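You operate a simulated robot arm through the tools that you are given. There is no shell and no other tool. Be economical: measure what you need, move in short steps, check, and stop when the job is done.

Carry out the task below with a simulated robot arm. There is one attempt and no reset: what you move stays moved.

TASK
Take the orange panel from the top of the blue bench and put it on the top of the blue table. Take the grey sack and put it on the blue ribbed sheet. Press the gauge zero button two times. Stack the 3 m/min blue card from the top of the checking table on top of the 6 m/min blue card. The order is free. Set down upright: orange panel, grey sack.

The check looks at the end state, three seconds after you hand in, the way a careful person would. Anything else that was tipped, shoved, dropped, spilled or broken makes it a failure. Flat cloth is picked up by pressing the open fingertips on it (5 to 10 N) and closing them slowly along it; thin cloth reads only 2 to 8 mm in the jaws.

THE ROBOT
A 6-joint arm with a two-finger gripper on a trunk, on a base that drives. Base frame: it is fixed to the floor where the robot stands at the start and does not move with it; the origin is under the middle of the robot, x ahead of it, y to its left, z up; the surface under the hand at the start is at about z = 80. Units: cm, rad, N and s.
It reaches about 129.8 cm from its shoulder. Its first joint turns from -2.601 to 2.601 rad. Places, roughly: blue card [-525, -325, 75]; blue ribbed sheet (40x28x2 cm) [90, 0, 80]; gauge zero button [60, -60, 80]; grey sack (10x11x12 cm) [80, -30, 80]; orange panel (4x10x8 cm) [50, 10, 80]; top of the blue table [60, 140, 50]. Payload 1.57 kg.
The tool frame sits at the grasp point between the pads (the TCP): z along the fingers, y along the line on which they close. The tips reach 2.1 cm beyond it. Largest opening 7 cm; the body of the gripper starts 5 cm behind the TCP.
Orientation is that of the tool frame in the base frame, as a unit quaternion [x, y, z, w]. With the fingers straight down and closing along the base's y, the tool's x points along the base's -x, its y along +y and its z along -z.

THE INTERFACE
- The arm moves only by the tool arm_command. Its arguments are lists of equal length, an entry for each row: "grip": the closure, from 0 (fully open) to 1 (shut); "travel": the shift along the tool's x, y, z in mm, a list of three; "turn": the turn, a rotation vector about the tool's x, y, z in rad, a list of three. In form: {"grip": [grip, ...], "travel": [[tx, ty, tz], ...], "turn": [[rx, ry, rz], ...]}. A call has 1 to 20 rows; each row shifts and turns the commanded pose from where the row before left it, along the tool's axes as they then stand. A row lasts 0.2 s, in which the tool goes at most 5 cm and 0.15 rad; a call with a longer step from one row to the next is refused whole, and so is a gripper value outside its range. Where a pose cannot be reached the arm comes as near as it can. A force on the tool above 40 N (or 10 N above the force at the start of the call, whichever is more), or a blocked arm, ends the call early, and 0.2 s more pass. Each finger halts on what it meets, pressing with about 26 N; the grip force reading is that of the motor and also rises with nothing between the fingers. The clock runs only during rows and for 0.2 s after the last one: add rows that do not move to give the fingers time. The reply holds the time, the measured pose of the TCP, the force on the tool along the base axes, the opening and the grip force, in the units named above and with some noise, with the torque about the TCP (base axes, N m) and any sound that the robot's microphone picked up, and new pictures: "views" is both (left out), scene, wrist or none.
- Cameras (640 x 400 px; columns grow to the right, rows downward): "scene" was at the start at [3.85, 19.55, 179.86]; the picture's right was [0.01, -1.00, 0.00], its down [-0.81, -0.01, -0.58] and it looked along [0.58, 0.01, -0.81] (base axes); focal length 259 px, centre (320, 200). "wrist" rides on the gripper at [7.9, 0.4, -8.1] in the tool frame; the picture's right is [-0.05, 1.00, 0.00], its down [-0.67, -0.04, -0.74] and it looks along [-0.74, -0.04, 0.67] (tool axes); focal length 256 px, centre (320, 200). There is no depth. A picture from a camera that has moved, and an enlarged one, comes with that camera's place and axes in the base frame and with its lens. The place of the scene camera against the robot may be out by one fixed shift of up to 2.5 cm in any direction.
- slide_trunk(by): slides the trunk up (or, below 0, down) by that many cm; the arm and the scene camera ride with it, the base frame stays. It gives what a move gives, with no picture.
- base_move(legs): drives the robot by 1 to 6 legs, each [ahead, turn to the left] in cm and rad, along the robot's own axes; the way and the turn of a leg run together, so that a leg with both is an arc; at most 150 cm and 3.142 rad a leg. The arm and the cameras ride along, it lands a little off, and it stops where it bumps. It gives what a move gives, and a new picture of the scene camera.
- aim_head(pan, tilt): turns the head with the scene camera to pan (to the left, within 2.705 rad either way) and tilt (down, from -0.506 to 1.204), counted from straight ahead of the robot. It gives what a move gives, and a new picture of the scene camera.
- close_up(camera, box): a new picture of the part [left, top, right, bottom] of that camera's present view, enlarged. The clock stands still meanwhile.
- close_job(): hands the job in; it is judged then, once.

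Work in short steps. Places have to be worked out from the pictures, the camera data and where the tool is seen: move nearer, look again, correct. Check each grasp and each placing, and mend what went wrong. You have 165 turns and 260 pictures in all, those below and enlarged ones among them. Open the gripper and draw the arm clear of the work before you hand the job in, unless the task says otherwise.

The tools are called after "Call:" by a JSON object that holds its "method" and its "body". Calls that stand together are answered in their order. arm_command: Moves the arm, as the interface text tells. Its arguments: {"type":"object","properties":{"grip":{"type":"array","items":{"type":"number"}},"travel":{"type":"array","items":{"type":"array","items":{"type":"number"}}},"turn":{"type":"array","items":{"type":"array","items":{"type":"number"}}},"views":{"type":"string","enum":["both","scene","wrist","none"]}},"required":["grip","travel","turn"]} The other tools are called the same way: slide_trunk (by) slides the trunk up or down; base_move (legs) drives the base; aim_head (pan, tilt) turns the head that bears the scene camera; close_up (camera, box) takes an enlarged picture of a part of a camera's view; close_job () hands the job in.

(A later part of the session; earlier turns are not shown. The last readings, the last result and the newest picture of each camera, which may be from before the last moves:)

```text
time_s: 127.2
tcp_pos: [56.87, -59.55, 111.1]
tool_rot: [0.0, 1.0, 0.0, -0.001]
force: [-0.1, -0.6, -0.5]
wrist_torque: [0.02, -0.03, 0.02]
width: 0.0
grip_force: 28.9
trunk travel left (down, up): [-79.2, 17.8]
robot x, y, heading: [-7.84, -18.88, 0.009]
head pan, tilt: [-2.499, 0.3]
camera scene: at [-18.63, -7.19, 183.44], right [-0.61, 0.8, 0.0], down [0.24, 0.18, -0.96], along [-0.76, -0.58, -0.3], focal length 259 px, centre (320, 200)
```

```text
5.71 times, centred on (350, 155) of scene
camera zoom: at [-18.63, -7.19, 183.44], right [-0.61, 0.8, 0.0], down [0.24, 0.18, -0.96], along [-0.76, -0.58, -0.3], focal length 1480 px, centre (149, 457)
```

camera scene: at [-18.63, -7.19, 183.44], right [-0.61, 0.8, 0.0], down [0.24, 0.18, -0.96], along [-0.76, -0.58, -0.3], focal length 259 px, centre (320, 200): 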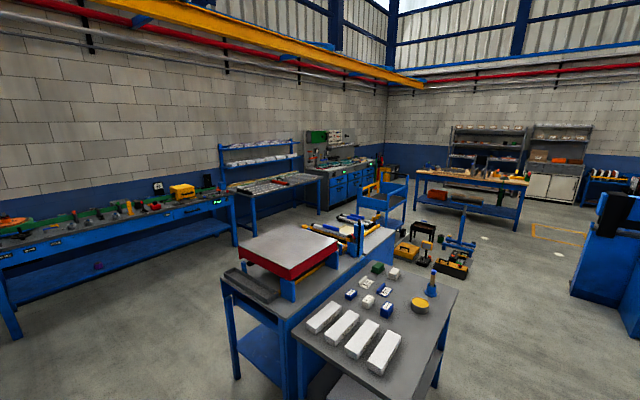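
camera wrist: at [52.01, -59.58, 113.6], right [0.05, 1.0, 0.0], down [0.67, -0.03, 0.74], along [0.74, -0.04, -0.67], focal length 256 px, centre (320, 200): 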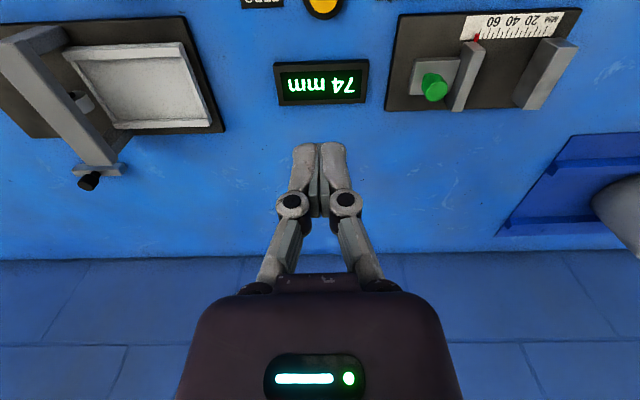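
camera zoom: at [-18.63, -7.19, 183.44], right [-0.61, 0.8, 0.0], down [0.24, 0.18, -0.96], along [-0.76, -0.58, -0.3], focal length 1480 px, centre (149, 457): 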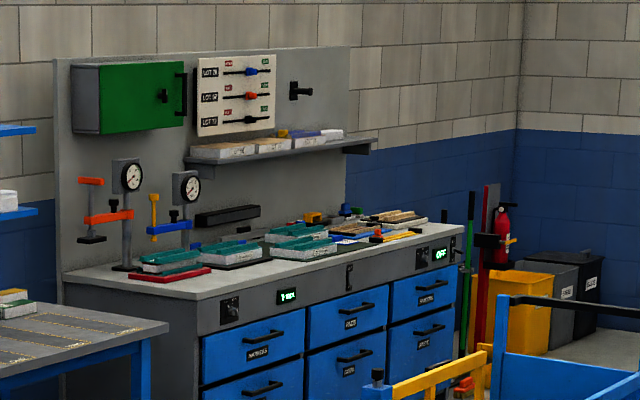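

The console with gauges at the far wall is the checking table. I centre the hand, back off the bench, and head down the aisle in stages.

Call:
{"method": "arm_command", "body": {"grip": [1, 1, 1, 1, 1, 1, 1, 1, 1, 1, 1], "travel": [[-10, 40, 0], [-10, 40, 0], [-10, 40, 0], [-10, 40, 0], [-10, 40, 0], [-10, 40, 0], [-10, 40, 0], [-10, 40, 0], [-5, 40, 0], [0, 40, 0], [0, 0, 0]], "turn": [[0, 0, 0], [0, 0, 0], [0, 0, 0], [0, 0, 0], [0, 0, 0], [0, 0, 0], [0, 0, 0], [0, 0, 0], [0, 0, 0], [0, 0, 0], [0, 0, 0]], "views": "none"}}

Call:
{"method": "base_move", "body": {"legs": [[-19, 0], [0, -1.58]]}}

Call:
{"method": "aim_head", "body": {"pan": 0, "tilt": 0.5}}

Call:
{"method": "aim_head", "body": {"pan": -0.9, "tilt": 0.5}}

```text
time_s: 129.6
tcp_pos: [65.32, -19.64, 111.12]
tool_rot: [0.0, 1.0, 0.0, 0.0]
force: [0.1, 0.0, -0.1]
wrist_torque: [-0.01, 0.0, 0.05]
width: 0.0
grip_force: 28.6
trunk travel left (down, up): [-79.2, 17.8]
robot x, y, heading: [-7.55, -19.21, 0.006]
head pan, tilt: [-2.499, 0.3]
```

```text
time_s: 137.1
tcp_pos: [-27.43, -92.02, 111.18]
tool_rot: [0.708, 0.706, 0.0, 0.0]
force: [0.3, -0.7, 0.5]
wrist_torque: [0.01, 0.04, 0.0]
width: 0.01
grip_force: 28.7
trunk travel left (down, up): [-79.2, 17.8]
robot x, y, heading: [-28.71, -19.13, -1.559]
head pan, tilt: [-2.499, 0.3]
camera scene: at [-16.61, -6.42, 183.44], right [0.79, 0.61, 0.0], down [0.18, -0.24, -0.96], along [-0.58, 0.76, -0.3], focal length 259 px, centre (320, 200)
```

scene: 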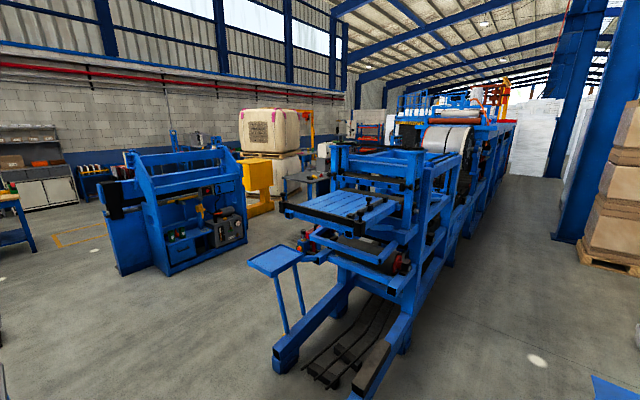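

```text
time_s: 139.3
tcp_pos: [-27.42, -92.07, 111.12]
tool_rot: [0.709, 0.706, 0.001, -0.001]
force: [-0.3, 0.4, -0.3]
wrist_torque: [0.01, 0.0, 0.02]
width: 0.0
grip_force: 28.2
trunk travel left (down, up): [-79.2, 17.8]
robot x, y, heading: [-29.45, -19.4, -1.559]
head pan, tilt: [0.0, 0.499]
camera scene: at [-10.88, -23.0, 181.6], right [-1.0, -0.01, 0.0], down [0.0, 0.48, -0.88], along [0.01, -0.88, -0.48], focal length 259 px, centre (320, 200)
```

scene: 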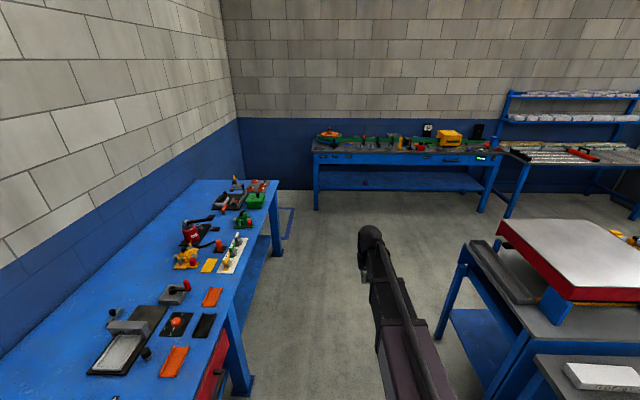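

```text
time_s: 140.5
tcp_pos: [-27.54, -92.04, 111.22]
tool_rot: [0.709, 0.705, 0.0, 0.0]
force: [0.6, -0.2, -1.1]
wrist_torque: [-0.02, 0.0, -0.04]
width: 0.0
grip_force: 29.0
trunk travel left (down, up): [-79.2, 17.8]
robot x, y, heading: [-29.06, -19.05, -1.561]
head pan, tilt: [-0.901, 0.499]
camera scene: at [-18.04, -19.63, 181.6], right [-0.63, 0.78, 0.0], down [0.37, 0.3, -0.88], along [-0.68, -0.55, -0.48], focal length 259 px, centre (320, 200)
```

scene: 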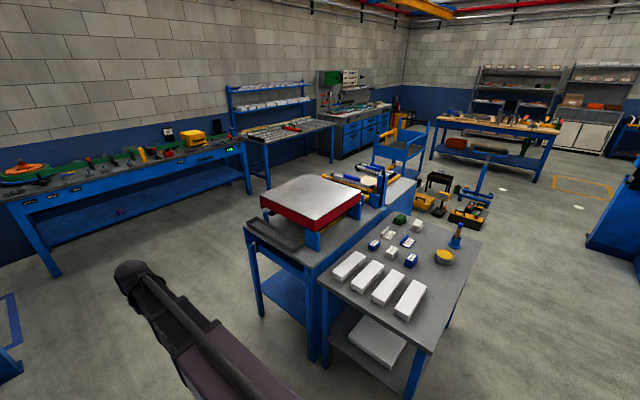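

The corridor is clear (tables' edge x≈-91, bench front x≈40). Drive 215 cm and turn right along the aisle.

Call:
{"method": "base_move", "body": {"legs": [[120, 0], [95, 0], [0, -1.58]]}}

Call:
{"method": "aim_head", "body": {"pan": 0.0, "tilt": 0.45}}

```text
time_s: 159.4
tcp_pos: [-100.47, -234.16, 111.24]
tool_rot: [1.0, -0.014, -0.001, 0.0]
force: [0.7, -0.3, -0.5]
wrist_torque: [0.01, 0.0, -0.03]
width: 0.0
grip_force: 28.4
trunk travel left (down, up): [-79.2, 17.8]
robot x, y, heading: [-27.72, -232.07, 3.132]
head pan, tilt: [-0.901, 0.499]
camera scene: at [-27.69, -241.35, 181.6], right [0.79, 0.61, 0.0], down [0.29, -0.38, -0.88], along [-0.54, 0.69, -0.48], focal length 259 px, centre (320, 200)
```

scene: 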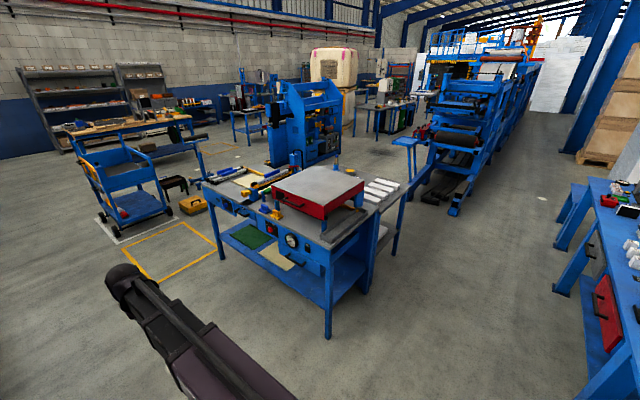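

```text
time_s: 160.6
tcp_pos: [-100.63, -234.07, 111.11]
tool_rot: [1.0, -0.014, 0.001, 0.0]
force: [0.0, -0.6, 0.0]
wrist_torque: [0.03, -0.02, -0.01]
width: 0.0
grip_force: 29.0
trunk travel left (down, up): [-79.2, 17.8]
robot x, y, heading: [-27.47, -232.04, 3.13]
head pan, tilt: [0.0, 0.45]
camera scene: at [-31.32, -248.4, 182.05], right [0.01, 1.0, 0.0], down [0.44, 0.0, -0.9], along [-0.9, 0.01, -0.44], focal length 259 px, centre (320, 200)
```

scene: 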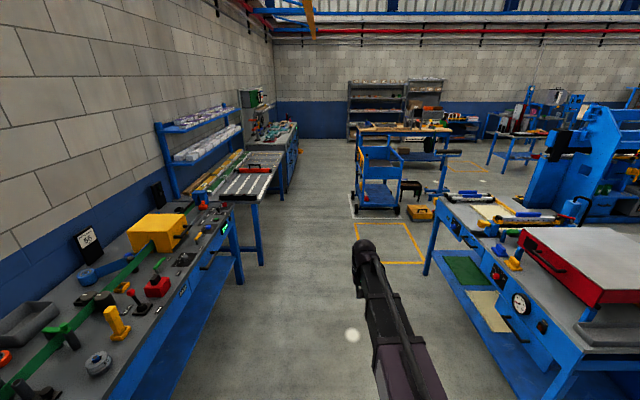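

Clear aisle: cart edge y≈-190, console front ≈-302. Turn 0.04 left and drive ~400 cm in two calls.

Call:
{"method": "base_move", "body": {"legs": [[0, 0.035], [150, 0], [150, 0], [80, 0]]}}

```text
time_s: 183.6
tcp_pos: [-478.42, -248.41, 111.08]
tool_rot: [1.0, 0.005, 0.0, 0.0]
force: [-0.2, 0.2, -0.7]
wrist_torque: [0.0, -0.04, 0.01]
width: 0.01
grip_force: 28.3
trunk travel left (down, up): [-79.2, 17.8]
robot x, y, heading: [-404.96, -243.44, -3.111]
head pan, tilt: [0.0, 0.45]
camera scene: at [-408.78, -260.0, 182.05], right [-0.03, 1.0, 0.0], down [0.44, 0.01, -0.9], along [-0.9, -0.03, -0.44], focal length 259 px, centre (320, 200)
```

scene: 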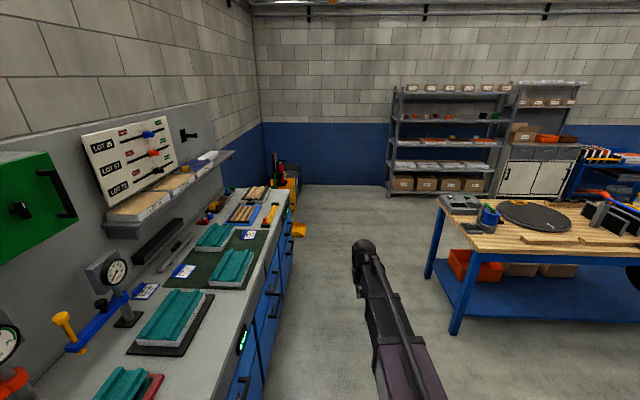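

Cards with blue tops lie on the console. Zoom to identify them.

Call:
{"method": "close_up", "body": {"camera": "scene", "box": [80, 170, 320, 320]}}

Call:
{"method": "close_up", "body": {"camera": "scene", "box": [120, 220, 280, 310]}}

```text
2.67 times, centred on (200, 245) of scene
camera zoom: at [-408.78, -260.0, 182.05], right [-0.03, 1.0, 0.0], down [0.44, 0.01, -0.9], along [-0.9, -0.03, -0.44], focal length 691 px, centre (640, 80)
```

zoom: 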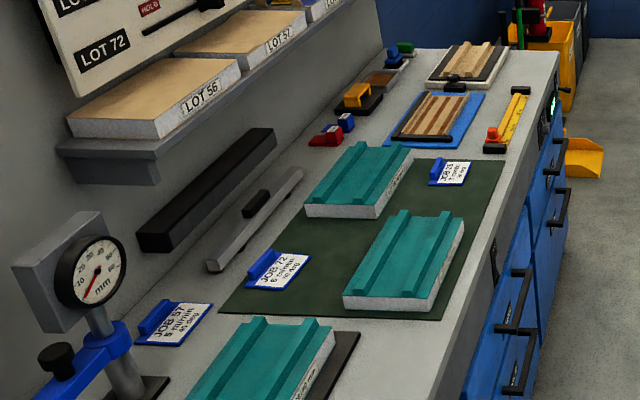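

```text
4.00 times, centred on (200, 265) of scene
camera zoom: at [-408.78, -260.0, 182.05], right [-0.03, 1.0, 0.0], down [0.44, 0.01, -0.9], along [-0.9, -0.03, -0.44], focal length 1036 px, centre (800, -60)
```

zoom: 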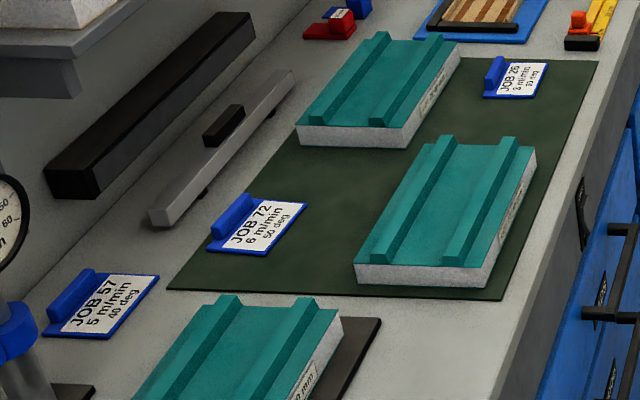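

The 6 m/min card is JOB 72; JOB 26 seems the 3 m/min one. Raise the trunk, drive on to x≈-545 and turn to face the console.

Call:
{"method": "slide_trunk", "body": {"by": 15}}

Call:
{"method": "base_move", "body": {"legs": [[140, -0.04]]}}

Call:
{"method": "aim_head", "body": {"pan": 1.4, "tilt": 0.8}}

```text
time_s: 185.3
tcp_pos: [-478.51, -248.37, 126.09]
tool_rot: [1.0, 0.006, 0.0, 0.0]
force: [0.6, 0.8, -0.4]
wrist_torque: [0.01, -0.03, -0.02]
width: 0.0
grip_force: 28.8
trunk travel left (down, up): [-94.2, 2.8]
robot x, y, heading: [-405.71, -243.49, -3.112]
head pan, tilt: [0.0, 0.45]
```

```text
time_s: 193.9
tcp_pos: [-619.09, -244.79, 126.2]
tool_rot: [1.0, -0.022, 0.001, 0.0]
force: [0.0, -0.2, -0.3]
wrist_torque: [0.03, 0.02, -0.02]
width: 0.0
grip_force: 28.4
trunk travel left (down, up): [-94.2, 2.8]
robot x, y, heading: [-545.9, -243.66, 3.118]
head pan, tilt: [0.0, 0.45]
camera scene: at [-550.14, -260.02, 197.05], right [0.03, 1.0, 0.0], down [0.44, -0.01, -0.9], along [-0.9, 0.02, -0.44], focal length 259 px, centre (320, 200)
```

scene: 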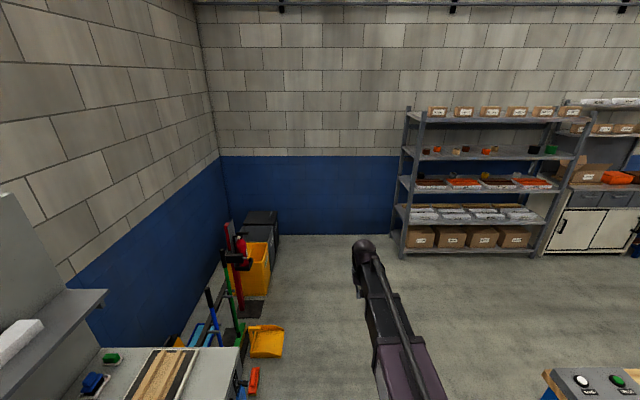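

```text
time_s: 195.4
tcp_pos: [-619.16, -244.87, 126.15]
tool_rot: [1.0, -0.022, 0.0, 0.0]
force: [-0.4, -0.3, -0.1]
wrist_torque: [-0.06, -0.01, 0.03]
width: 0.0
grip_force: 29.0
trunk travel left (down, up): [-94.2, 2.8]
robot x, y, heading: [-546.15, -243.68, 3.121]
head pan, tilt: [1.4, 0.799]
camera scene: at [-542.49, -268.16, 194.01], right [-0.98, 0.2, 0.0], down [0.14, 0.7, -0.7], along [-0.14, -0.68, -0.72], focal length 259 px, centre (320, 200)
```

scene: 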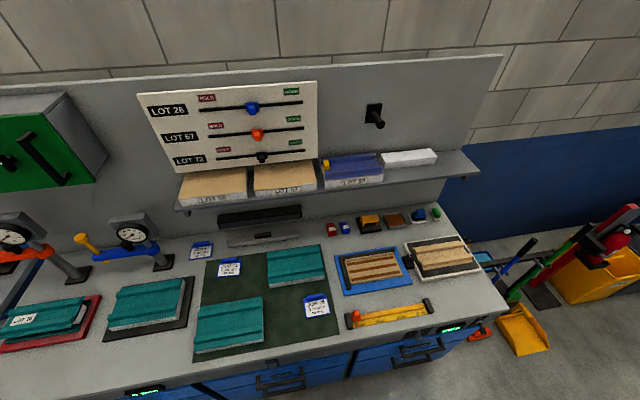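

Call:
{"method": "close_up", "body": {"camera": "scene", "box": [180, 225, 260, 285]}}

Call:
{"method": "close_up", "body": {"camera": "scene", "box": [280, 280, 360, 330]}}

```text
6.67 times, centred on (220, 255) of scene
camera zoom: at [-542.49, -268.16, 194.01], right [-0.98, 0.2, 0.0], down [0.14, 0.7, -0.7], along [-0.14, -0.68, -0.72], focal length 1727 px, centre (987, -167)
```

zoom: 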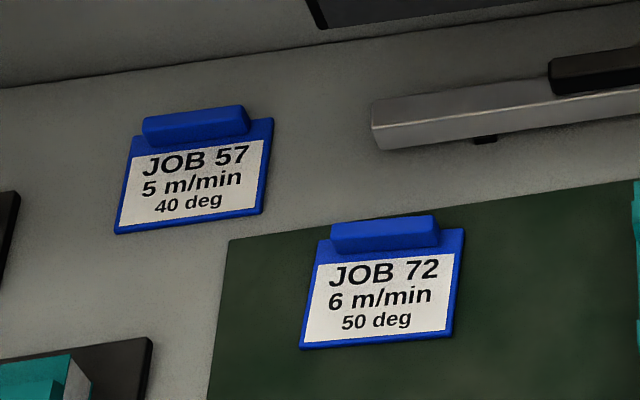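

```text
8.00 times, centred on (320, 305) of scene
camera zoom: at [-542.49, -268.16, 194.01], right [-0.98, 0.2, 0.0], down [0.14, 0.7, -0.7], along [-0.14, -0.68, -0.72], focal length 2073 px, centre (320, -640)
```

zoom: 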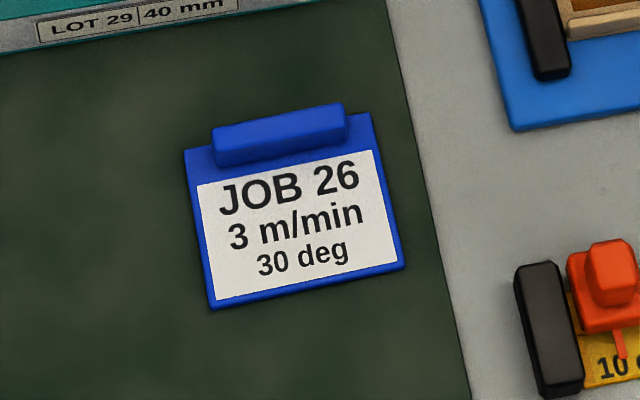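

Confirmed: JOB 26 is the 3 m/min card, JOB 72 the 6 m/min card. Turn left to face the console and back 8 cm.

Call:
{"method": "base_move", "body": {"legs": [[0, 1.592], [-8, 0]]}}

Call:
{"method": "aim_head", "body": {"pan": 0, "tilt": 0.9}}

Call:
{"method": "close_up", "body": {"camera": "wrist", "box": [0, 0, 640, 400]}}

```text
time_s: 202.4
tcp_pos: [-543.5, -308.63, 126.14]
tool_rot: [0.716, 0.698, -0.001, 0.0]
force: [1.0, 0.0, 0.4]
wrist_torque: [0.0, 0.03, 0.01]
width: 0.0
grip_force: 29.2
trunk travel left (down, up): [-94.2, 2.8]
robot x, y, heading: [-543.9, -235.88, -1.572]
head pan, tilt: [1.4, 0.799]
camera scene: at [-517.66, -231.86, 193.98], right [-0.17, -0.99, 0.0], down [-0.71, 0.12, -0.7], along [0.69, -0.12, -0.72], focal length 259 px, centre (320, 200)
```

scene: 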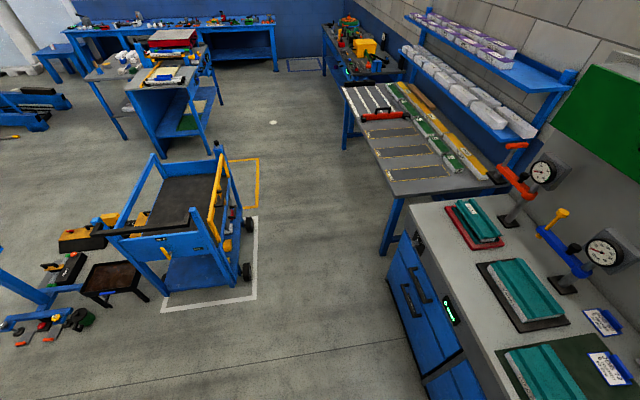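

```text
time_s: 203.9
tcp_pos: [-543.71, -308.65, 126.01]
tool_rot: [0.716, 0.698, 0.001, -0.001]
force: [-0.4, -0.7, -0.2]
wrist_torque: [-0.02, 0.02, 0.02]
width: 0.0
grip_force: 28.5
trunk travel left (down, up): [-94.2, 2.8]
robot x, y, heading: [-543.71, -235.64, -1.567]
head pan, tilt: [0.0, 0.901]
camera scene: at [-525.78, -238.1, 193.22], right [-1.0, 0.0, 0.0], down [0.0, 0.78, -0.62], along [0.0, -0.62, -0.78], focal length 259 px, centre (320, 200)
```

scene: 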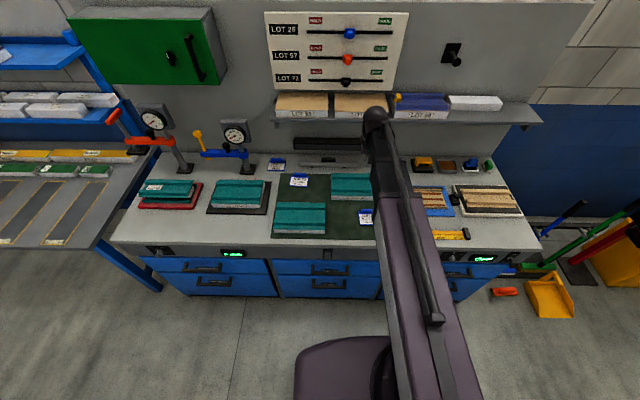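

```text
1.00 times, centred on (320, 200) of wrist (not enlarged: the box is as wide or as high as the picture)
camera zoom: at [-543.08, -300.76, 134.3], right [1.0, -0.08, 0.0], down [-0.05, -0.67, 0.74], along [-0.06, -0.74, -0.67], focal length 256 px, centre (320, 200)
```

zoom: 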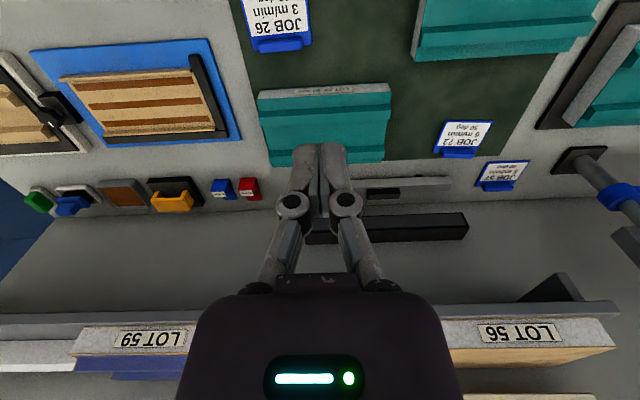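

Both cards are in view. Back 10 cm, lower 20 cm to triangulate the table height and card location.

Call:
{"method": "base_move", "body": {"legs": [[-10, 0]]}}

Call:
{"method": "close_up", "body": {"camera": "wrist", "box": [0, 0, 640, 400]}}

Call:
{"method": "slide_trunk", "body": {"by": -20}}

Call:
{"method": "close_up", "body": {"camera": "wrist", "box": [0, 0, 640, 400]}}

```text
time_s: 205.2
tcp_pos: [-543.82, -298.47, 126.17]
tool_rot: [0.717, 0.698, 0.0, 0.0]
force: [0.6, 0.1, 0.2]
wrist_torque: [-0.05, 0.0, -0.02]
width: 0.0
grip_force: 28.7
trunk travel left (down, up): [-94.2, 2.8]
robot x, y, heading: [-544.22, -225.27, -1.568]
head pan, tilt: [0.0, 0.901]
camera scene: at [-525.81, -227.79, 193.22], right [-1.0, 0.0, 0.0], down [0.0, 0.78, -0.62], along [0.0, -0.62, -0.78], focal length 259 px, centre (320, 200)
```

scene: 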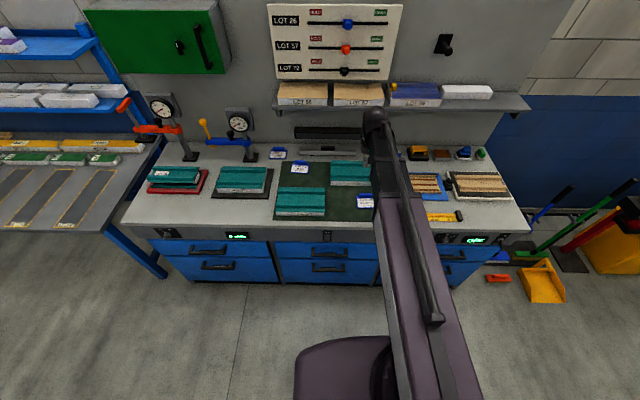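

```text
1.00 times, centred on (320, 200) of wrist (not enlarged: the box is as wide or as high as the picture)
camera zoom: at [-543.12, -290.53, 134.41], right [1.0, -0.08, 0.0], down [-0.05, -0.66, 0.75], along [-0.06, -0.74, -0.67], focal length 256 px, centre (320, 200)
```

zoom: 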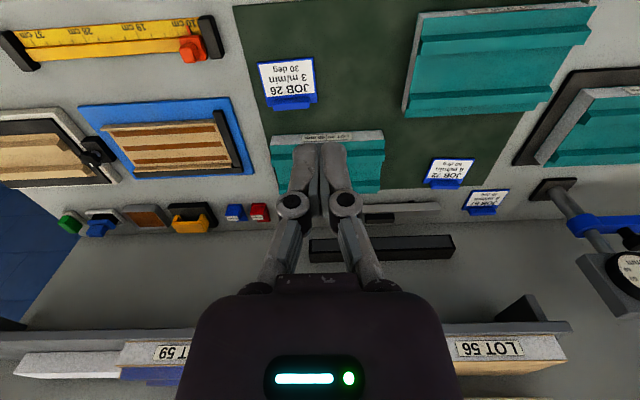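

```text
time_s: 207.3
tcp_pos: [-543.78, -298.69, 106.05]
tool_rot: [0.716, 0.698, 0.001, 0.0]
force: [0.5, 0.6, -0.7]
wrist_torque: [0.0, 0.02, 0.0]
width: 0.03
grip_force: 29.1
trunk travel left (down, up): [-74.2, 22.8]
robot x, y, heading: [-543.64, -225.65, -1.566]
head pan, tilt: [0.0, 0.901]
```

```text
1.00 times, centred on (320, 200) of wrist (not enlarged: the box is as wide or as high as the picture)
camera zoom: at [-543.12, -290.72, 114.31], right [1.0, -0.08, 0.0], down [-0.05, -0.67, 0.74], along [-0.06, -0.74, -0.67], focal length 256 px, centre (320, 200)
```

zoom: 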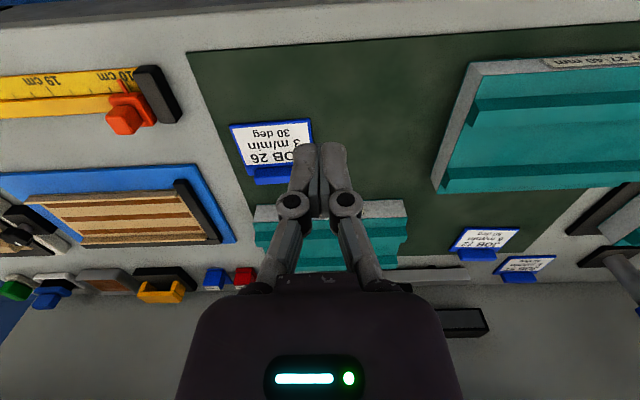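

Card surface z≈87; the 3 m/min card's bar is at about (-551.3,-314.1), running along x. I rotate the hand so the fingers close along y, camera on the -x side, and go above it.

Call:
{"method": "arm_command", "body": {"grip": [1, 1, 1, 1, 1, 1, 1, 1, 1, 1, 1, 0.5, 0.5, 0.5, 0.5, 0.5], "travel": [[0, 0, 0], [0, 0, 0], [0, 0, 0], [0, 0, 0], [0, 0, 0], [0, 0, 0], [0, 0, 0], [0, 0, 0], [0, 0, 0], [0, 0, 0], [0, 0, 0], [19, -38, 0], [19, -38, 0], [19, -38, 0], [18, -40, 0], [0, 0, 0]], "turn": [[0, 0, -0.1464], [0, 0, -0.1464], [0, 0, -0.1464], [0, 0, -0.1464], [0, 0, -0.1464], [0, 0, -0.1464], [0, 0, -0.1464], [0, 0, -0.1464], [0, 0, -0.1464], [0, 0, -0.1464], [0, 0, -0.1464], [0, 0, 0], [0, 0, 0], [0, 0, 0], [0, 0, 0], [0, 0, 0]]}}

```text
time_s: 210.7
tcp_pos: [-551.11, -314.12, 106.14]
tool_rot: [-0.007, 1.0, 0.0, 0.0]
force: [-0.5, 0.6, -0.4]
wrist_torque: [-0.01, 0.0, 0.02]
width: 3.48
grip_force: 0.0
trunk travel left (down, up): [-74.2, 22.8]
robot x, y, heading: [-543.94, -225.51, -1.568]
head pan, tilt: [0.0, 0.901]
camera scene: at [-525.8, -228.04, 173.22], right [-1.0, 0.0, 0.0], down [0.0, 0.78, -0.62], along [0.0, -0.62, -0.78], focal length 259 px, centre (320, 200)
camera wrist: at [-559.0, -313.85, 114.32], right [0.04, 1.0, 0.0], down [0.67, -0.03, 0.74], along [0.74, -0.03, -0.67], focal length 256 px, centre (320, 200)
```

scene: 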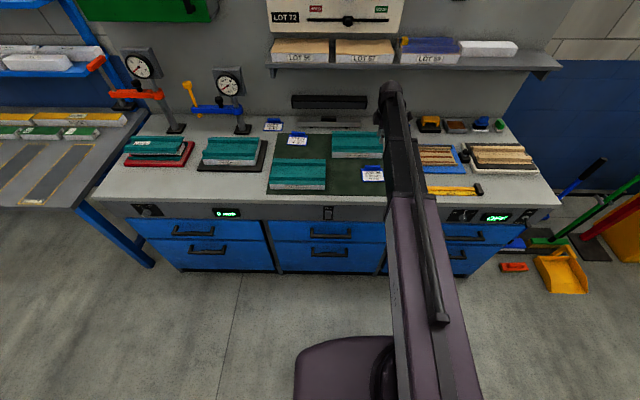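
wrist: 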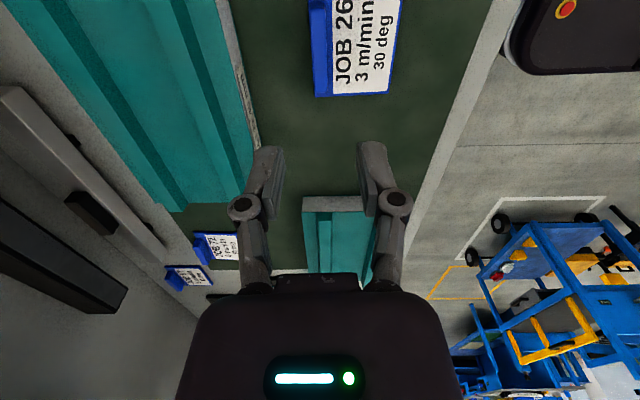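

The bar lies near the fingers' mid-line. Zoom to measure the bar.

Call:
{"method": "close_up", "body": {"camera": "wrist", "box": [250, 0, 430, 120]}}

```text
3.33 times, centred on (340, 60) of wrist
camera zoom: at [-559.0, -313.85, 114.32], right [0.04, 1.0, 0.0], down [0.67, -0.03, 0.74], along [0.74, -0.03, -0.67], focal length 853 px, centre (253, 667)
```

zoom: 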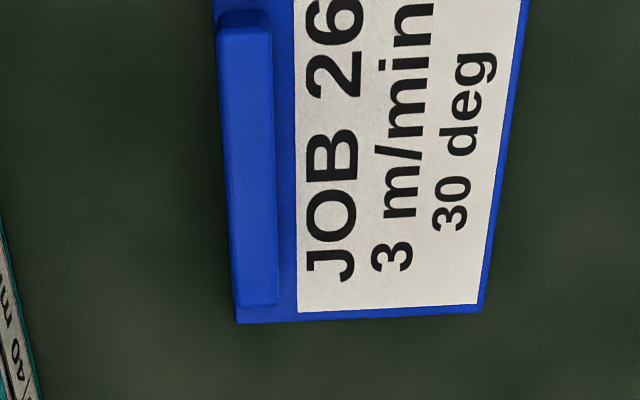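

Align to (-550.6,-314.3) and lower 14.5 cm by trunk, then inspect.

Call:
{"method": "arm_command", "body": {"grip": [0.5, 0.5], "travel": [[-5, -2, 0], [0, 0, 0]], "turn": [[0, 0, 0], [0, 0, 0]], "views": "none"}}

Call:
{"method": "slide_trunk", "body": {"by": -14.5}}

Call:
{"method": "close_up", "body": {"camera": "wrist", "box": [160, 50, 480, 250]}}

```text
time_s: 211.3
tcp_pos: [-550.54, -314.38, 106.15]
tool_rot: [-0.007, 1.0, 0.001, 0.001]
force: [0.2, -0.1, 0.0]
wrist_torque: [0.02, -0.01, 0.02]
width: 3.51
grip_force: 0.0
trunk travel left (down, up): [-74.2, 22.8]
robot x, y, heading: [-543.52, -225.58, -1.569]
head pan, tilt: [0.0, 0.901]
```

```text
time_s: 213.0
tcp_pos: [-550.58, -314.35, 91.68]
tool_rot: [-0.007, 1.0, 0.001, 0.0]
force: [0.2, 0.7, -0.3]
wrist_torque: [0.0, -0.01, 0.01]
width: 3.49
grip_force: 0.1
trunk travel left (down, up): [-59.7, 37.3]
robot x, y, heading: [-544.04, -225.98, -1.566]
head pan, tilt: [0.0, 0.901]
```

```text
2.00 times, centred on (320, 150) of wrist
camera zoom: at [-558.5, -314.05, 99.8], right [0.04, 1.0, 0.0], down [0.67, -0.03, 0.74], along [0.74, -0.03, -0.67], focal length 512 px, centre (320, 300)
```

zoom: 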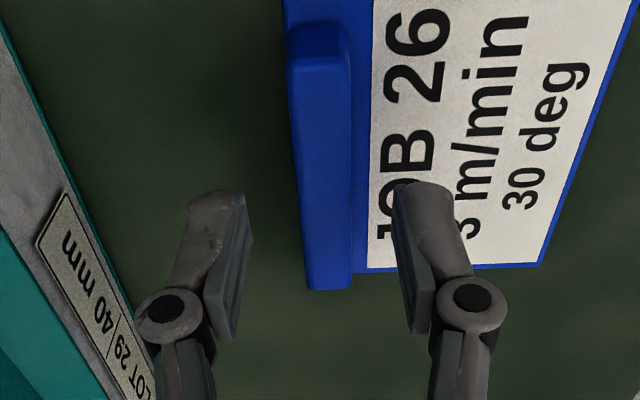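

Bar sits between the fingers. Lower in small steps watching force.

Call:
{"method": "slide_trunk", "body": {"by": -1.5}}

Call:
{"method": "close_up", "body": {"camera": "wrist", "box": [160, 50, 480, 250]}}

```text
time_s: 213.7
tcp_pos: [-550.42, -314.35, 90.04]
tool_rot: [-0.007, 1.0, 0.001, 0.0]
force: [0.5, 0.1, -0.1]
wrist_torque: [-0.03, 0.0, -0.01]
width: 3.51
grip_force: 0.0
trunk travel left (down, up): [-58.2, 38.8]
robot x, y, heading: [-543.8, -225.66, -1.565]
head pan, tilt: [0.0, 0.901]
```

```text
2.00 times, centred on (320, 150) of wrist
camera zoom: at [-558.5, -314.04, 98.29], right [0.04, 1.0, 0.0], down [0.67, -0.03, 0.74], along [0.74, -0.03, -0.67], focal length 512 px, centre (320, 300)
```

zoom: 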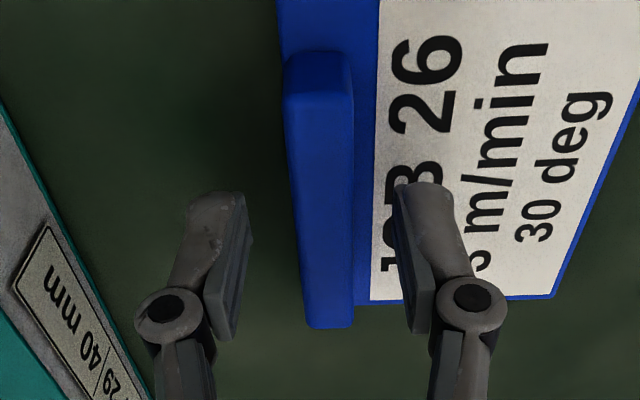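

Tips are ~z 87.9. Continue in 0.4 cm steps.

Call:
{"method": "slide_trunk", "body": {"by": -0.4}}

Call:
{"method": "slide_trunk", "body": {"by": -0.3}}

Call:
{"method": "close_up", "body": {"camera": "wrist", "box": [160, 50, 480, 250]}}

```text
time_s: 214.2
tcp_pos: [-550.52, -314.38, 89.66]
tool_rot: [-0.007, 1.0, 0.002, 0.001]
force: [0.4, 0.3, -0.7]
wrist_torque: [-0.01, -0.02, -0.01]
width: 3.51
grip_force: 0.1
trunk travel left (down, up): [-57.8, 39.2]
robot x, y, heading: [-543.74, -225.71, -1.57]
head pan, tilt: [0.0, 0.901]
```

```text
time_s: 214.7
tcp_pos: [-550.54, -314.41, 89.3]
tool_rot: [-0.007, 1.0, 0.001, -0.001]
force: [0.2, 0.0, -0.5]
wrist_torque: [-0.01, -0.02, 0.02]
width: 3.5
grip_force: 0.0
trunk travel left (down, up): [-57.5, 39.5]
robot x, y, heading: [-543.92, -225.85, -1.567]
head pan, tilt: [0.0, 0.901]
```

```text
2.00 times, centred on (320, 150) of wrist
camera zoom: at [-558.49, -314.05, 97.59], right [0.04, 1.0, 0.0], down [0.67, -0.03, 0.74], along [0.74, -0.03, -0.67], focal length 512 px, centre (320, 300)
```

zoom: 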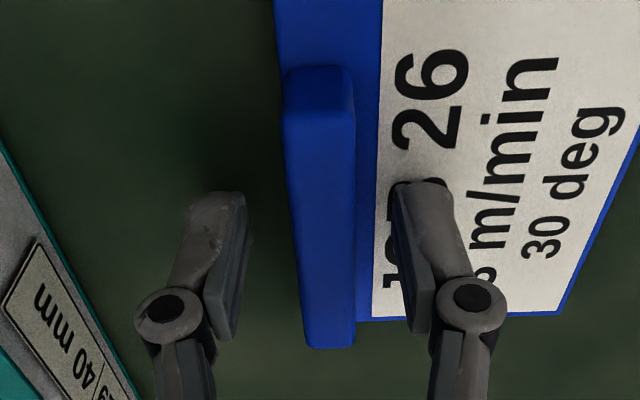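

Continue down slightly.

Call:
{"method": "slide_trunk", "body": {"by": -0.3}}

Call:
{"method": "slide_trunk", "body": {"by": -0.2}}

```text
time_s: 215.2
tcp_pos: [-550.52, -314.3, 89.16]
tool_rot: [-0.007, 1.0, 0.0, 0.0]
force: [0.1, 0.6, 0.3]
wrist_torque: [0.0, 0.01, -0.01]
width: 3.51
grip_force: 0.1
trunk travel left (down, up): [-57.2, 39.8]
robot x, y, heading: [-543.4, -225.76, -1.571]
head pan, tilt: [0.0, 0.901]
```

```text
time_s: 215.8
tcp_pos: [-550.57, -314.26, 88.98]
tool_rot: [-0.007, 1.0, 0.001, 0.0]
force: [-0.4, -0.1, 0.4]
wrist_torque: [0.02, -0.02, 0.01]
width: 3.5
grip_force: 0.0
trunk travel left (down, up): [-57.0, 40.0]
robot x, y, heading: [-543.83, -225.72, -1.571]
head pan, tilt: [0.0, 0.901]
```

Tips ≈86.8, no contact yet. Try closing here to see whether the bar is caught.

Call:
{"method": "arm_command", "body": {"grip": [0.6, 0.7, 0.8, 0.9, 0.95, 0.95], "travel": [[0, 0, 0], [0, 0, 0], [0, 0, 0], [0, 0, 0], [0, 0, 0], [0, 0, 0]], "turn": [[0, 0, 0], [0, 0, 0], [0, 0, 0], [0, 0, 0], [0, 0, 0], [0, 0, 0]], "views": "wrist"}}

```text
time_s: 217.2
tcp_pos: [-550.62, -314.32, 89.04]
tool_rot: [-0.007, 1.0, 0.001, 0.0]
force: [-0.5, 0.6, 15.0]
wrist_torque: [0.04, -0.05, -0.02]
width: 1.32
grip_force: 25.7
trunk travel left (down, up): [-57.0, 40.0]
robot x, y, heading: [-544.07, -226.0, -1.566]
head pan, tilt: [0.0, 0.901]
camera wrist: at [-558.49, -313.96, 97.22], right [0.04, 1.0, 0.0], down [0.67, -0.03, 0.74], along [0.74, -0.03, -0.67], focal length 256 px, centre (320, 200)
```

wrist: 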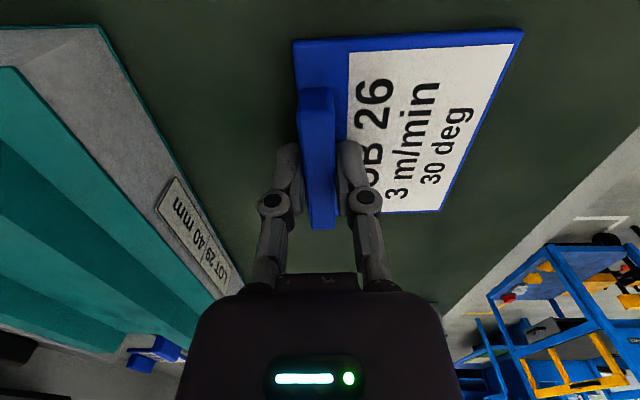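

Bar gripped at 1.32 cm. Lift 10 cm and check.

Call:
{"method": "slide_trunk", "body": {"by": 10}}

Call:
{"method": "close_up", "body": {"camera": "wrist", "box": [0, 0, 640, 400]}}

```text
time_s: 218.5
tcp_pos: [-550.72, -314.4, 98.89]
tool_rot: [-0.007, 1.0, 0.001, 0.0]
force: [0.0, 0.0, -1.5]
wrist_torque: [-0.02, 0.0, -0.03]
width: 1.3
grip_force: 26.1
trunk travel left (down, up): [-67.0, 30.0]
robot x, y, heading: [-543.84, -225.59, -1.569]
head pan, tilt: [0.0, 0.901]
```

```text
1.00 times, centred on (320, 200) of wrist (not enlarged: the box is as wide or as high as the picture)
camera zoom: at [-558.49, -314.06, 107.08], right [0.04, 1.0, 0.0], down [0.67, -0.03, 0.74], along [0.74, -0.03, -0.67], focal length 256 px, centre (320, 200)
```

zoom: 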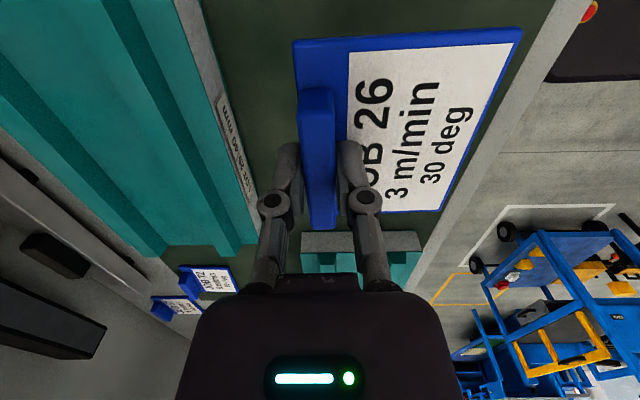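

Card held flat. JOB 72 is at about front edge (-515,-331), yaw ≈-0.125. I turn to match and move to a vantage spot to refine.

Call:
{"method": "arm_command", "body": {"grip": [0.95, 0.95, 0.95, 0.95, 0.95, 0.95, 0.95], "travel": [[0, 0, 0], [-33, -12, 0], [-33, -12, 0], [-33, -12, 0], [-33, -12, 0], [-31, -10, 0], [0, 0, 0]], "turn": [[0, 0, 0.125], [0, 0, 0], [0, 0, 0], [0, 0, 0], [0, 0, 0], [0, 0, 0], [0, 0, 0]], "views": "wrist"}}

Call:
{"method": "close_up", "body": {"camera": "wrist", "box": [160, 160, 300, 280]}}

```text
time_s: 220.1
tcp_pos: [-534.87, -321.93, 99.03]
tool_rot: [0.056, 0.998, 0.0, 0.0]
force: [-0.7, -0.4, -0.8]
wrist_torque: [0.0, 0.03, 0.01]
width: 1.32
grip_force: 25.6
trunk travel left (down, up): [-67.0, 30.0]
robot x, y, heading: [-544.29, -225.56, -1.567]
head pan, tilt: [0.0, 0.901]
camera wrist: at [-542.73, -320.69, 107.09], right [0.16, 0.99, 0.0], down [0.66, -0.11, 0.74], along [0.73, -0.12, -0.67], focal length 256 px, centre (320, 200)
```

wrist: 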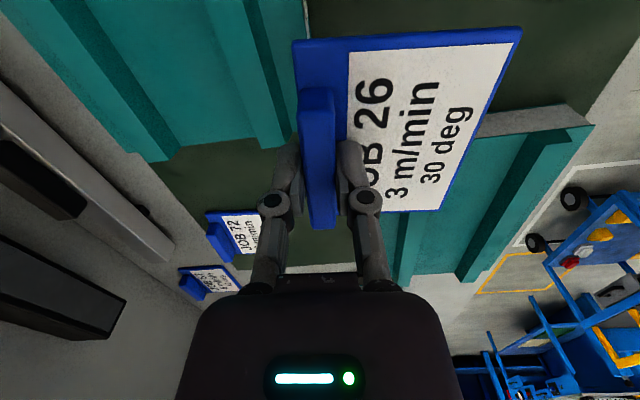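

```text
3.33 times, centred on (230, 220) of wrist
camera zoom: at [-542.73, -320.69, 107.09], right [0.16, 0.99, 0.0], down [0.66, -0.11, 0.74], along [0.73, -0.12, -0.67], focal length 853 px, centre (620, 133)
```

zoom: 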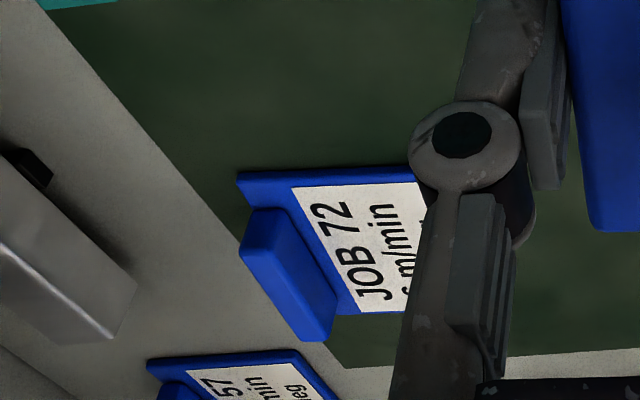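

Target for the held bar: ≈(-515.7,-336.7), i.e. 2.1 cm in front of JOB 72's bar so the card lies flat. Move there at this height.

Call:
{"method": "arm_command", "body": {"grip": [0.95, 0.95, 0.95, 0.95, 0.95, 0.95, 0.95], "travel": [[-35, -21, 0], [-35, -21, 0], [-35, -21, 0], [-35, -21, 0], [-35, -21, 0], [-32, -20, 0], [0, 0, 0]], "turn": [[0, 0, 0], [0, 0, 0], [0, 0, 0], [0, 0, 0], [0, 0, 0], [0, 0, 0], [0, 0, 0]]}}

```text
time_s: 221.7
tcp_pos: [-515.75, -336.56, 98.97]
tool_rot: [0.055, 0.998, 0.002, 0.0]
force: [0.3, 0.3, 0.1]
wrist_torque: [0.0, -0.01, -0.03]
width: 1.34
grip_force: 26.0
trunk travel left (down, up): [-67.0, 30.0]
robot x, y, heading: [-543.87, -225.66, -1.565]
head pan, tilt: [0.0, 0.901]
camera scene: at [-525.81, -228.09, 166.02], right [-1.0, 0.0, 0.0], down [0.0, 0.78, -0.62], along [0.0, -0.62, -0.78], focal length 259 px, centre (320, 200)
camera wrist: at [-523.63, -335.39, 107.1], right [0.16, 0.99, 0.0], down [0.66, -0.11, 0.74], along [0.73, -0.12, -0.67], focal length 256 px, centre (320, 200)
```

scene: 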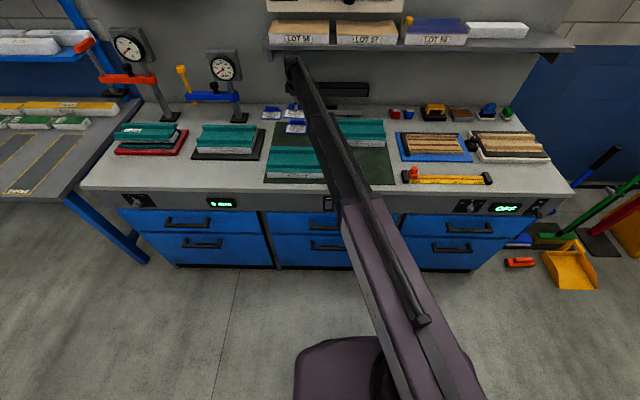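
wrist: 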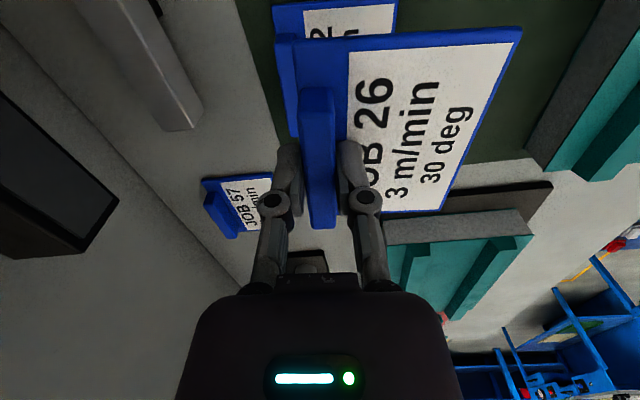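

Zoom to compare the lower card's edges.

Call:
{"method": "close_up", "body": {"camera": "wrist", "box": [250, 0, 430, 120]}}

Call:
{"method": "close_up", "body": {"camera": "scene", "box": [250, 80, 350, 150]}}

```text
3.33 times, centred on (340, 60) of wrist
camera zoom: at [-523.63, -335.39, 107.1], right [0.16, 0.99, 0.0], down [0.66, -0.11, 0.74], along [0.73, -0.12, -0.67], focal length 853 px, centre (253, 667)
```

zoom: 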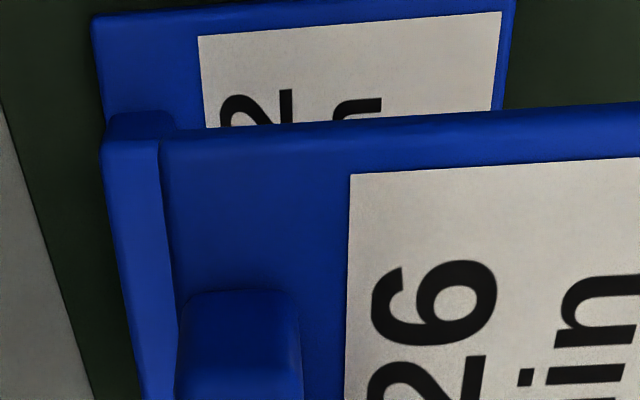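

```text
5.71 times, centred on (300, 115) of scene
camera zoom: at [-525.81, -228.09, 166.02], right [-1.0, 0.0, 0.0], down [0.0, 0.78, -0.62], along [0.0, -0.62, -0.78], focal length 1480 px, centre (434, 686)
```

zoom: 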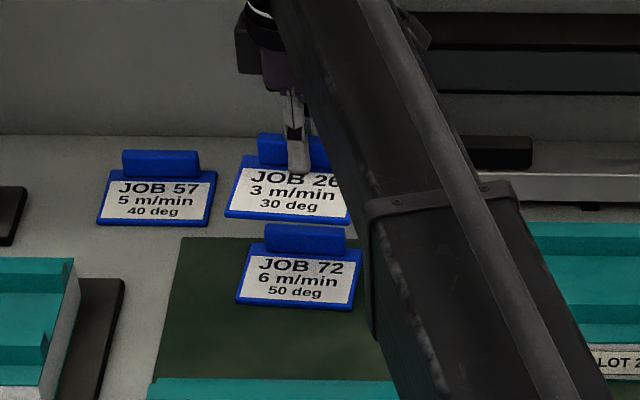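

Geometry agrees: yaw matches, clearance to the lower bar ≈0.7 cm. Shift 6 mm in +x and 2 mm back, then lower 8 cm.

Call:
{"method": "arm_command", "body": {"grip": [0.95, 0.95], "travel": [[-6, -2, 0], [0, 0, 0]], "turn": [[0, 0, 0], [0, 0, 0]], "views": "none"}}

Call:
{"method": "slide_trunk", "body": {"by": -8}}

Call:
{"method": "close_up", "body": {"camera": "wrist", "box": [200, 0, 520, 240]}}

Call:
{"method": "close_up", "body": {"camera": "scene", "box": [250, 60, 350, 130]}}

```text
time_s: 222.3
tcp_pos: [-515.16, -337.02, 98.92]
tool_rot: [0.056, 0.998, 0.001, 0.001]
force: [0.2, 0.8, -1.7]
wrist_torque: [-0.02, 0.01, 0.01]
width: 1.31
grip_force: 26.2
trunk travel left (down, up): [-67.0, 30.0]
robot x, y, heading: [-543.6, -225.44, -1.566]
head pan, tilt: [0.0, 0.901]
```

```text
time_s: 223.5
tcp_pos: [-515.15, -337.01, 91.14]
tool_rot: [0.055, 0.998, -0.001, 0.0]
force: [0.4, -8.5, 21.9]
wrist_torque: [-0.48, -0.01, 0.08]
width: 1.33
grip_force: 26.4
trunk travel left (down, up): [-59.0, 38.0]
robot x, y, heading: [-543.8, -225.67, -1.567]
head pan, tilt: [0.0, 0.901]
```

```text
1.67 times, centred on (360, 120) of wrist
camera zoom: at [-523.06, -335.56, 99.33], right [0.16, 0.99, 0.0], down [0.66, -0.11, 0.75], along [0.74, -0.12, -0.67], focal length 427 px, centre (253, 333)
```

zoom: 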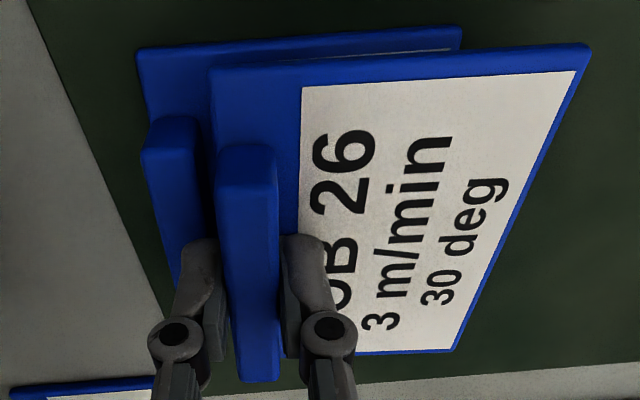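

```text
5.71 times, centred on (300, 95) of scene
camera zoom: at [-525.88, -227.85, 158.07], right [-1.0, 0.0, 0.0], down [0.0, 0.78, -0.62], along [0.0, -0.62, -0.78], focal length 1480 px, centre (434, 800)
```

zoom: 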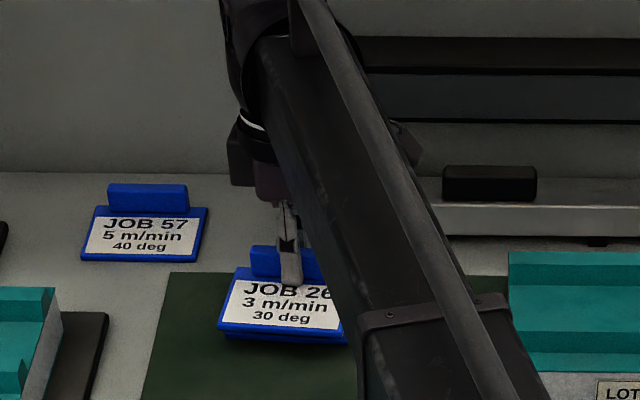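

The rear finger met the lower card's bar. Raise 1.5 cm, shift 6 mm forward (toward robot), and retry.

Call:
{"method": "slide_trunk", "body": {"by": 1.5}}

Call:
{"method": "arm_command", "body": {"grip": [0.95, 0.95], "travel": [[0, 6, 0], [0, 0, 0]], "turn": [[0, 0, 0], [0, 0, 0]], "views": "wrist"}}

Call:
{"method": "close_up", "body": {"camera": "wrist", "box": [200, 0, 520, 240]}}

```text
time_s: 224.1
tcp_pos: [-515.13, -336.91, 92.36]
tool_rot: [0.055, 0.998, 0.001, 0.0]
force: [0.4, -0.6, -1.2]
wrist_torque: [0.01, -0.03, -0.02]
width: 1.31
grip_force: 26.0
trunk travel left (down, up): [-60.5, 36.5]
robot x, y, heading: [-544.0, -225.75, -1.565]
head pan, tilt: [0.0, 0.901]
```

```text
time_s: 224.7
tcp_pos: [-515.08, -336.45, 92.34]
tool_rot: [0.055, 0.998, 0.001, 0.0]
force: [-0.9, 0.7, -0.5]
wrist_torque: [-0.01, -0.03, 0.0]
width: 1.31
grip_force: 25.8
trunk travel left (down, up): [-60.5, 36.5]
robot x, y, heading: [-543.86, -225.73, -1.561]
head pan, tilt: [0.0, 0.901]
camera wrist: at [-523.0, -335.04, 100.58], right [0.16, 0.99, 0.0], down [0.66, -0.11, 0.74], along [0.73, -0.12, -0.67], focal length 256 px, centre (320, 200)
```

wrist: 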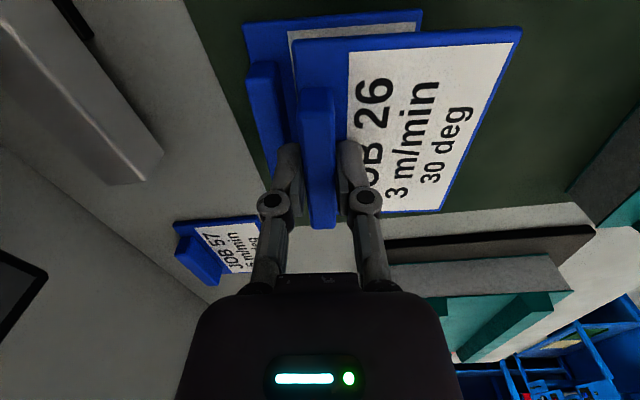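

```text
1.67 times, centred on (360, 120) of wrist
camera zoom: at [-523.0, -335.04, 100.58], right [0.16, 0.99, 0.0], down [0.66, -0.11, 0.74], along [0.73, -0.12, -0.67], focal length 427 px, centre (253, 333)
```

zoom: 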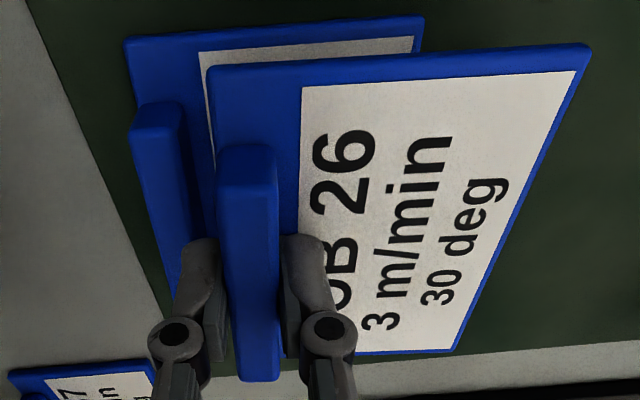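

Lower card hasn't moved. Add 3 mm more forward for finger room, then lower gradually.

Call:
{"method": "arm_command", "body": {"grip": [0.95, 0.95], "travel": [[0, 3, 0], [0, 0, 0]], "turn": [[0, 0, 0], [0, 0, 0]], "views": "none"}}

Call:
{"method": "slide_trunk", "body": {"by": -1.8}}

Call:
{"method": "slide_trunk", "body": {"by": -0.5}}

```text
time_s: 225.3
tcp_pos: [-515.06, -336.1, 92.39]
tool_rot: [0.056, 0.998, 0.001, 0.0]
force: [-0.1, 0.4, -0.8]
wrist_torque: [-0.03, 0.01, -0.02]
width: 1.32
grip_force: 26.3
trunk travel left (down, up): [-60.5, 36.5]
robot x, y, heading: [-543.98, -225.73, -1.565]
head pan, tilt: [0.0, 0.901]
```

```text
time_s: 225.9
tcp_pos: [-515.12, -336.04, 90.59]
tool_rot: [0.056, 0.998, 0.0, 0.0]
force: [-0.1, -0.1, -0.7]
wrist_torque: [0.0, 0.02, 0.0]
width: 1.32
grip_force: 25.6
trunk travel left (down, up): [-58.7, 38.3]
robot x, y, heading: [-544.2, -225.87, -1.567]
head pan, tilt: [0.0, 0.901]
```

```text
time_s: 226.5
tcp_pos: [-515.16, -336.09, 90.17]
tool_rot: [0.056, 0.998, 0.001, 0.0]
force: [-0.8, -0.7, 0.4]
wrist_torque: [-0.02, 0.02, 0.02]
width: 1.35
grip_force: 26.1
trunk travel left (down, up): [-58.2, 38.8]
robot x, y, heading: [-543.87, -226.04, -1.565]
head pan, tilt: [0.0, 0.901]
```

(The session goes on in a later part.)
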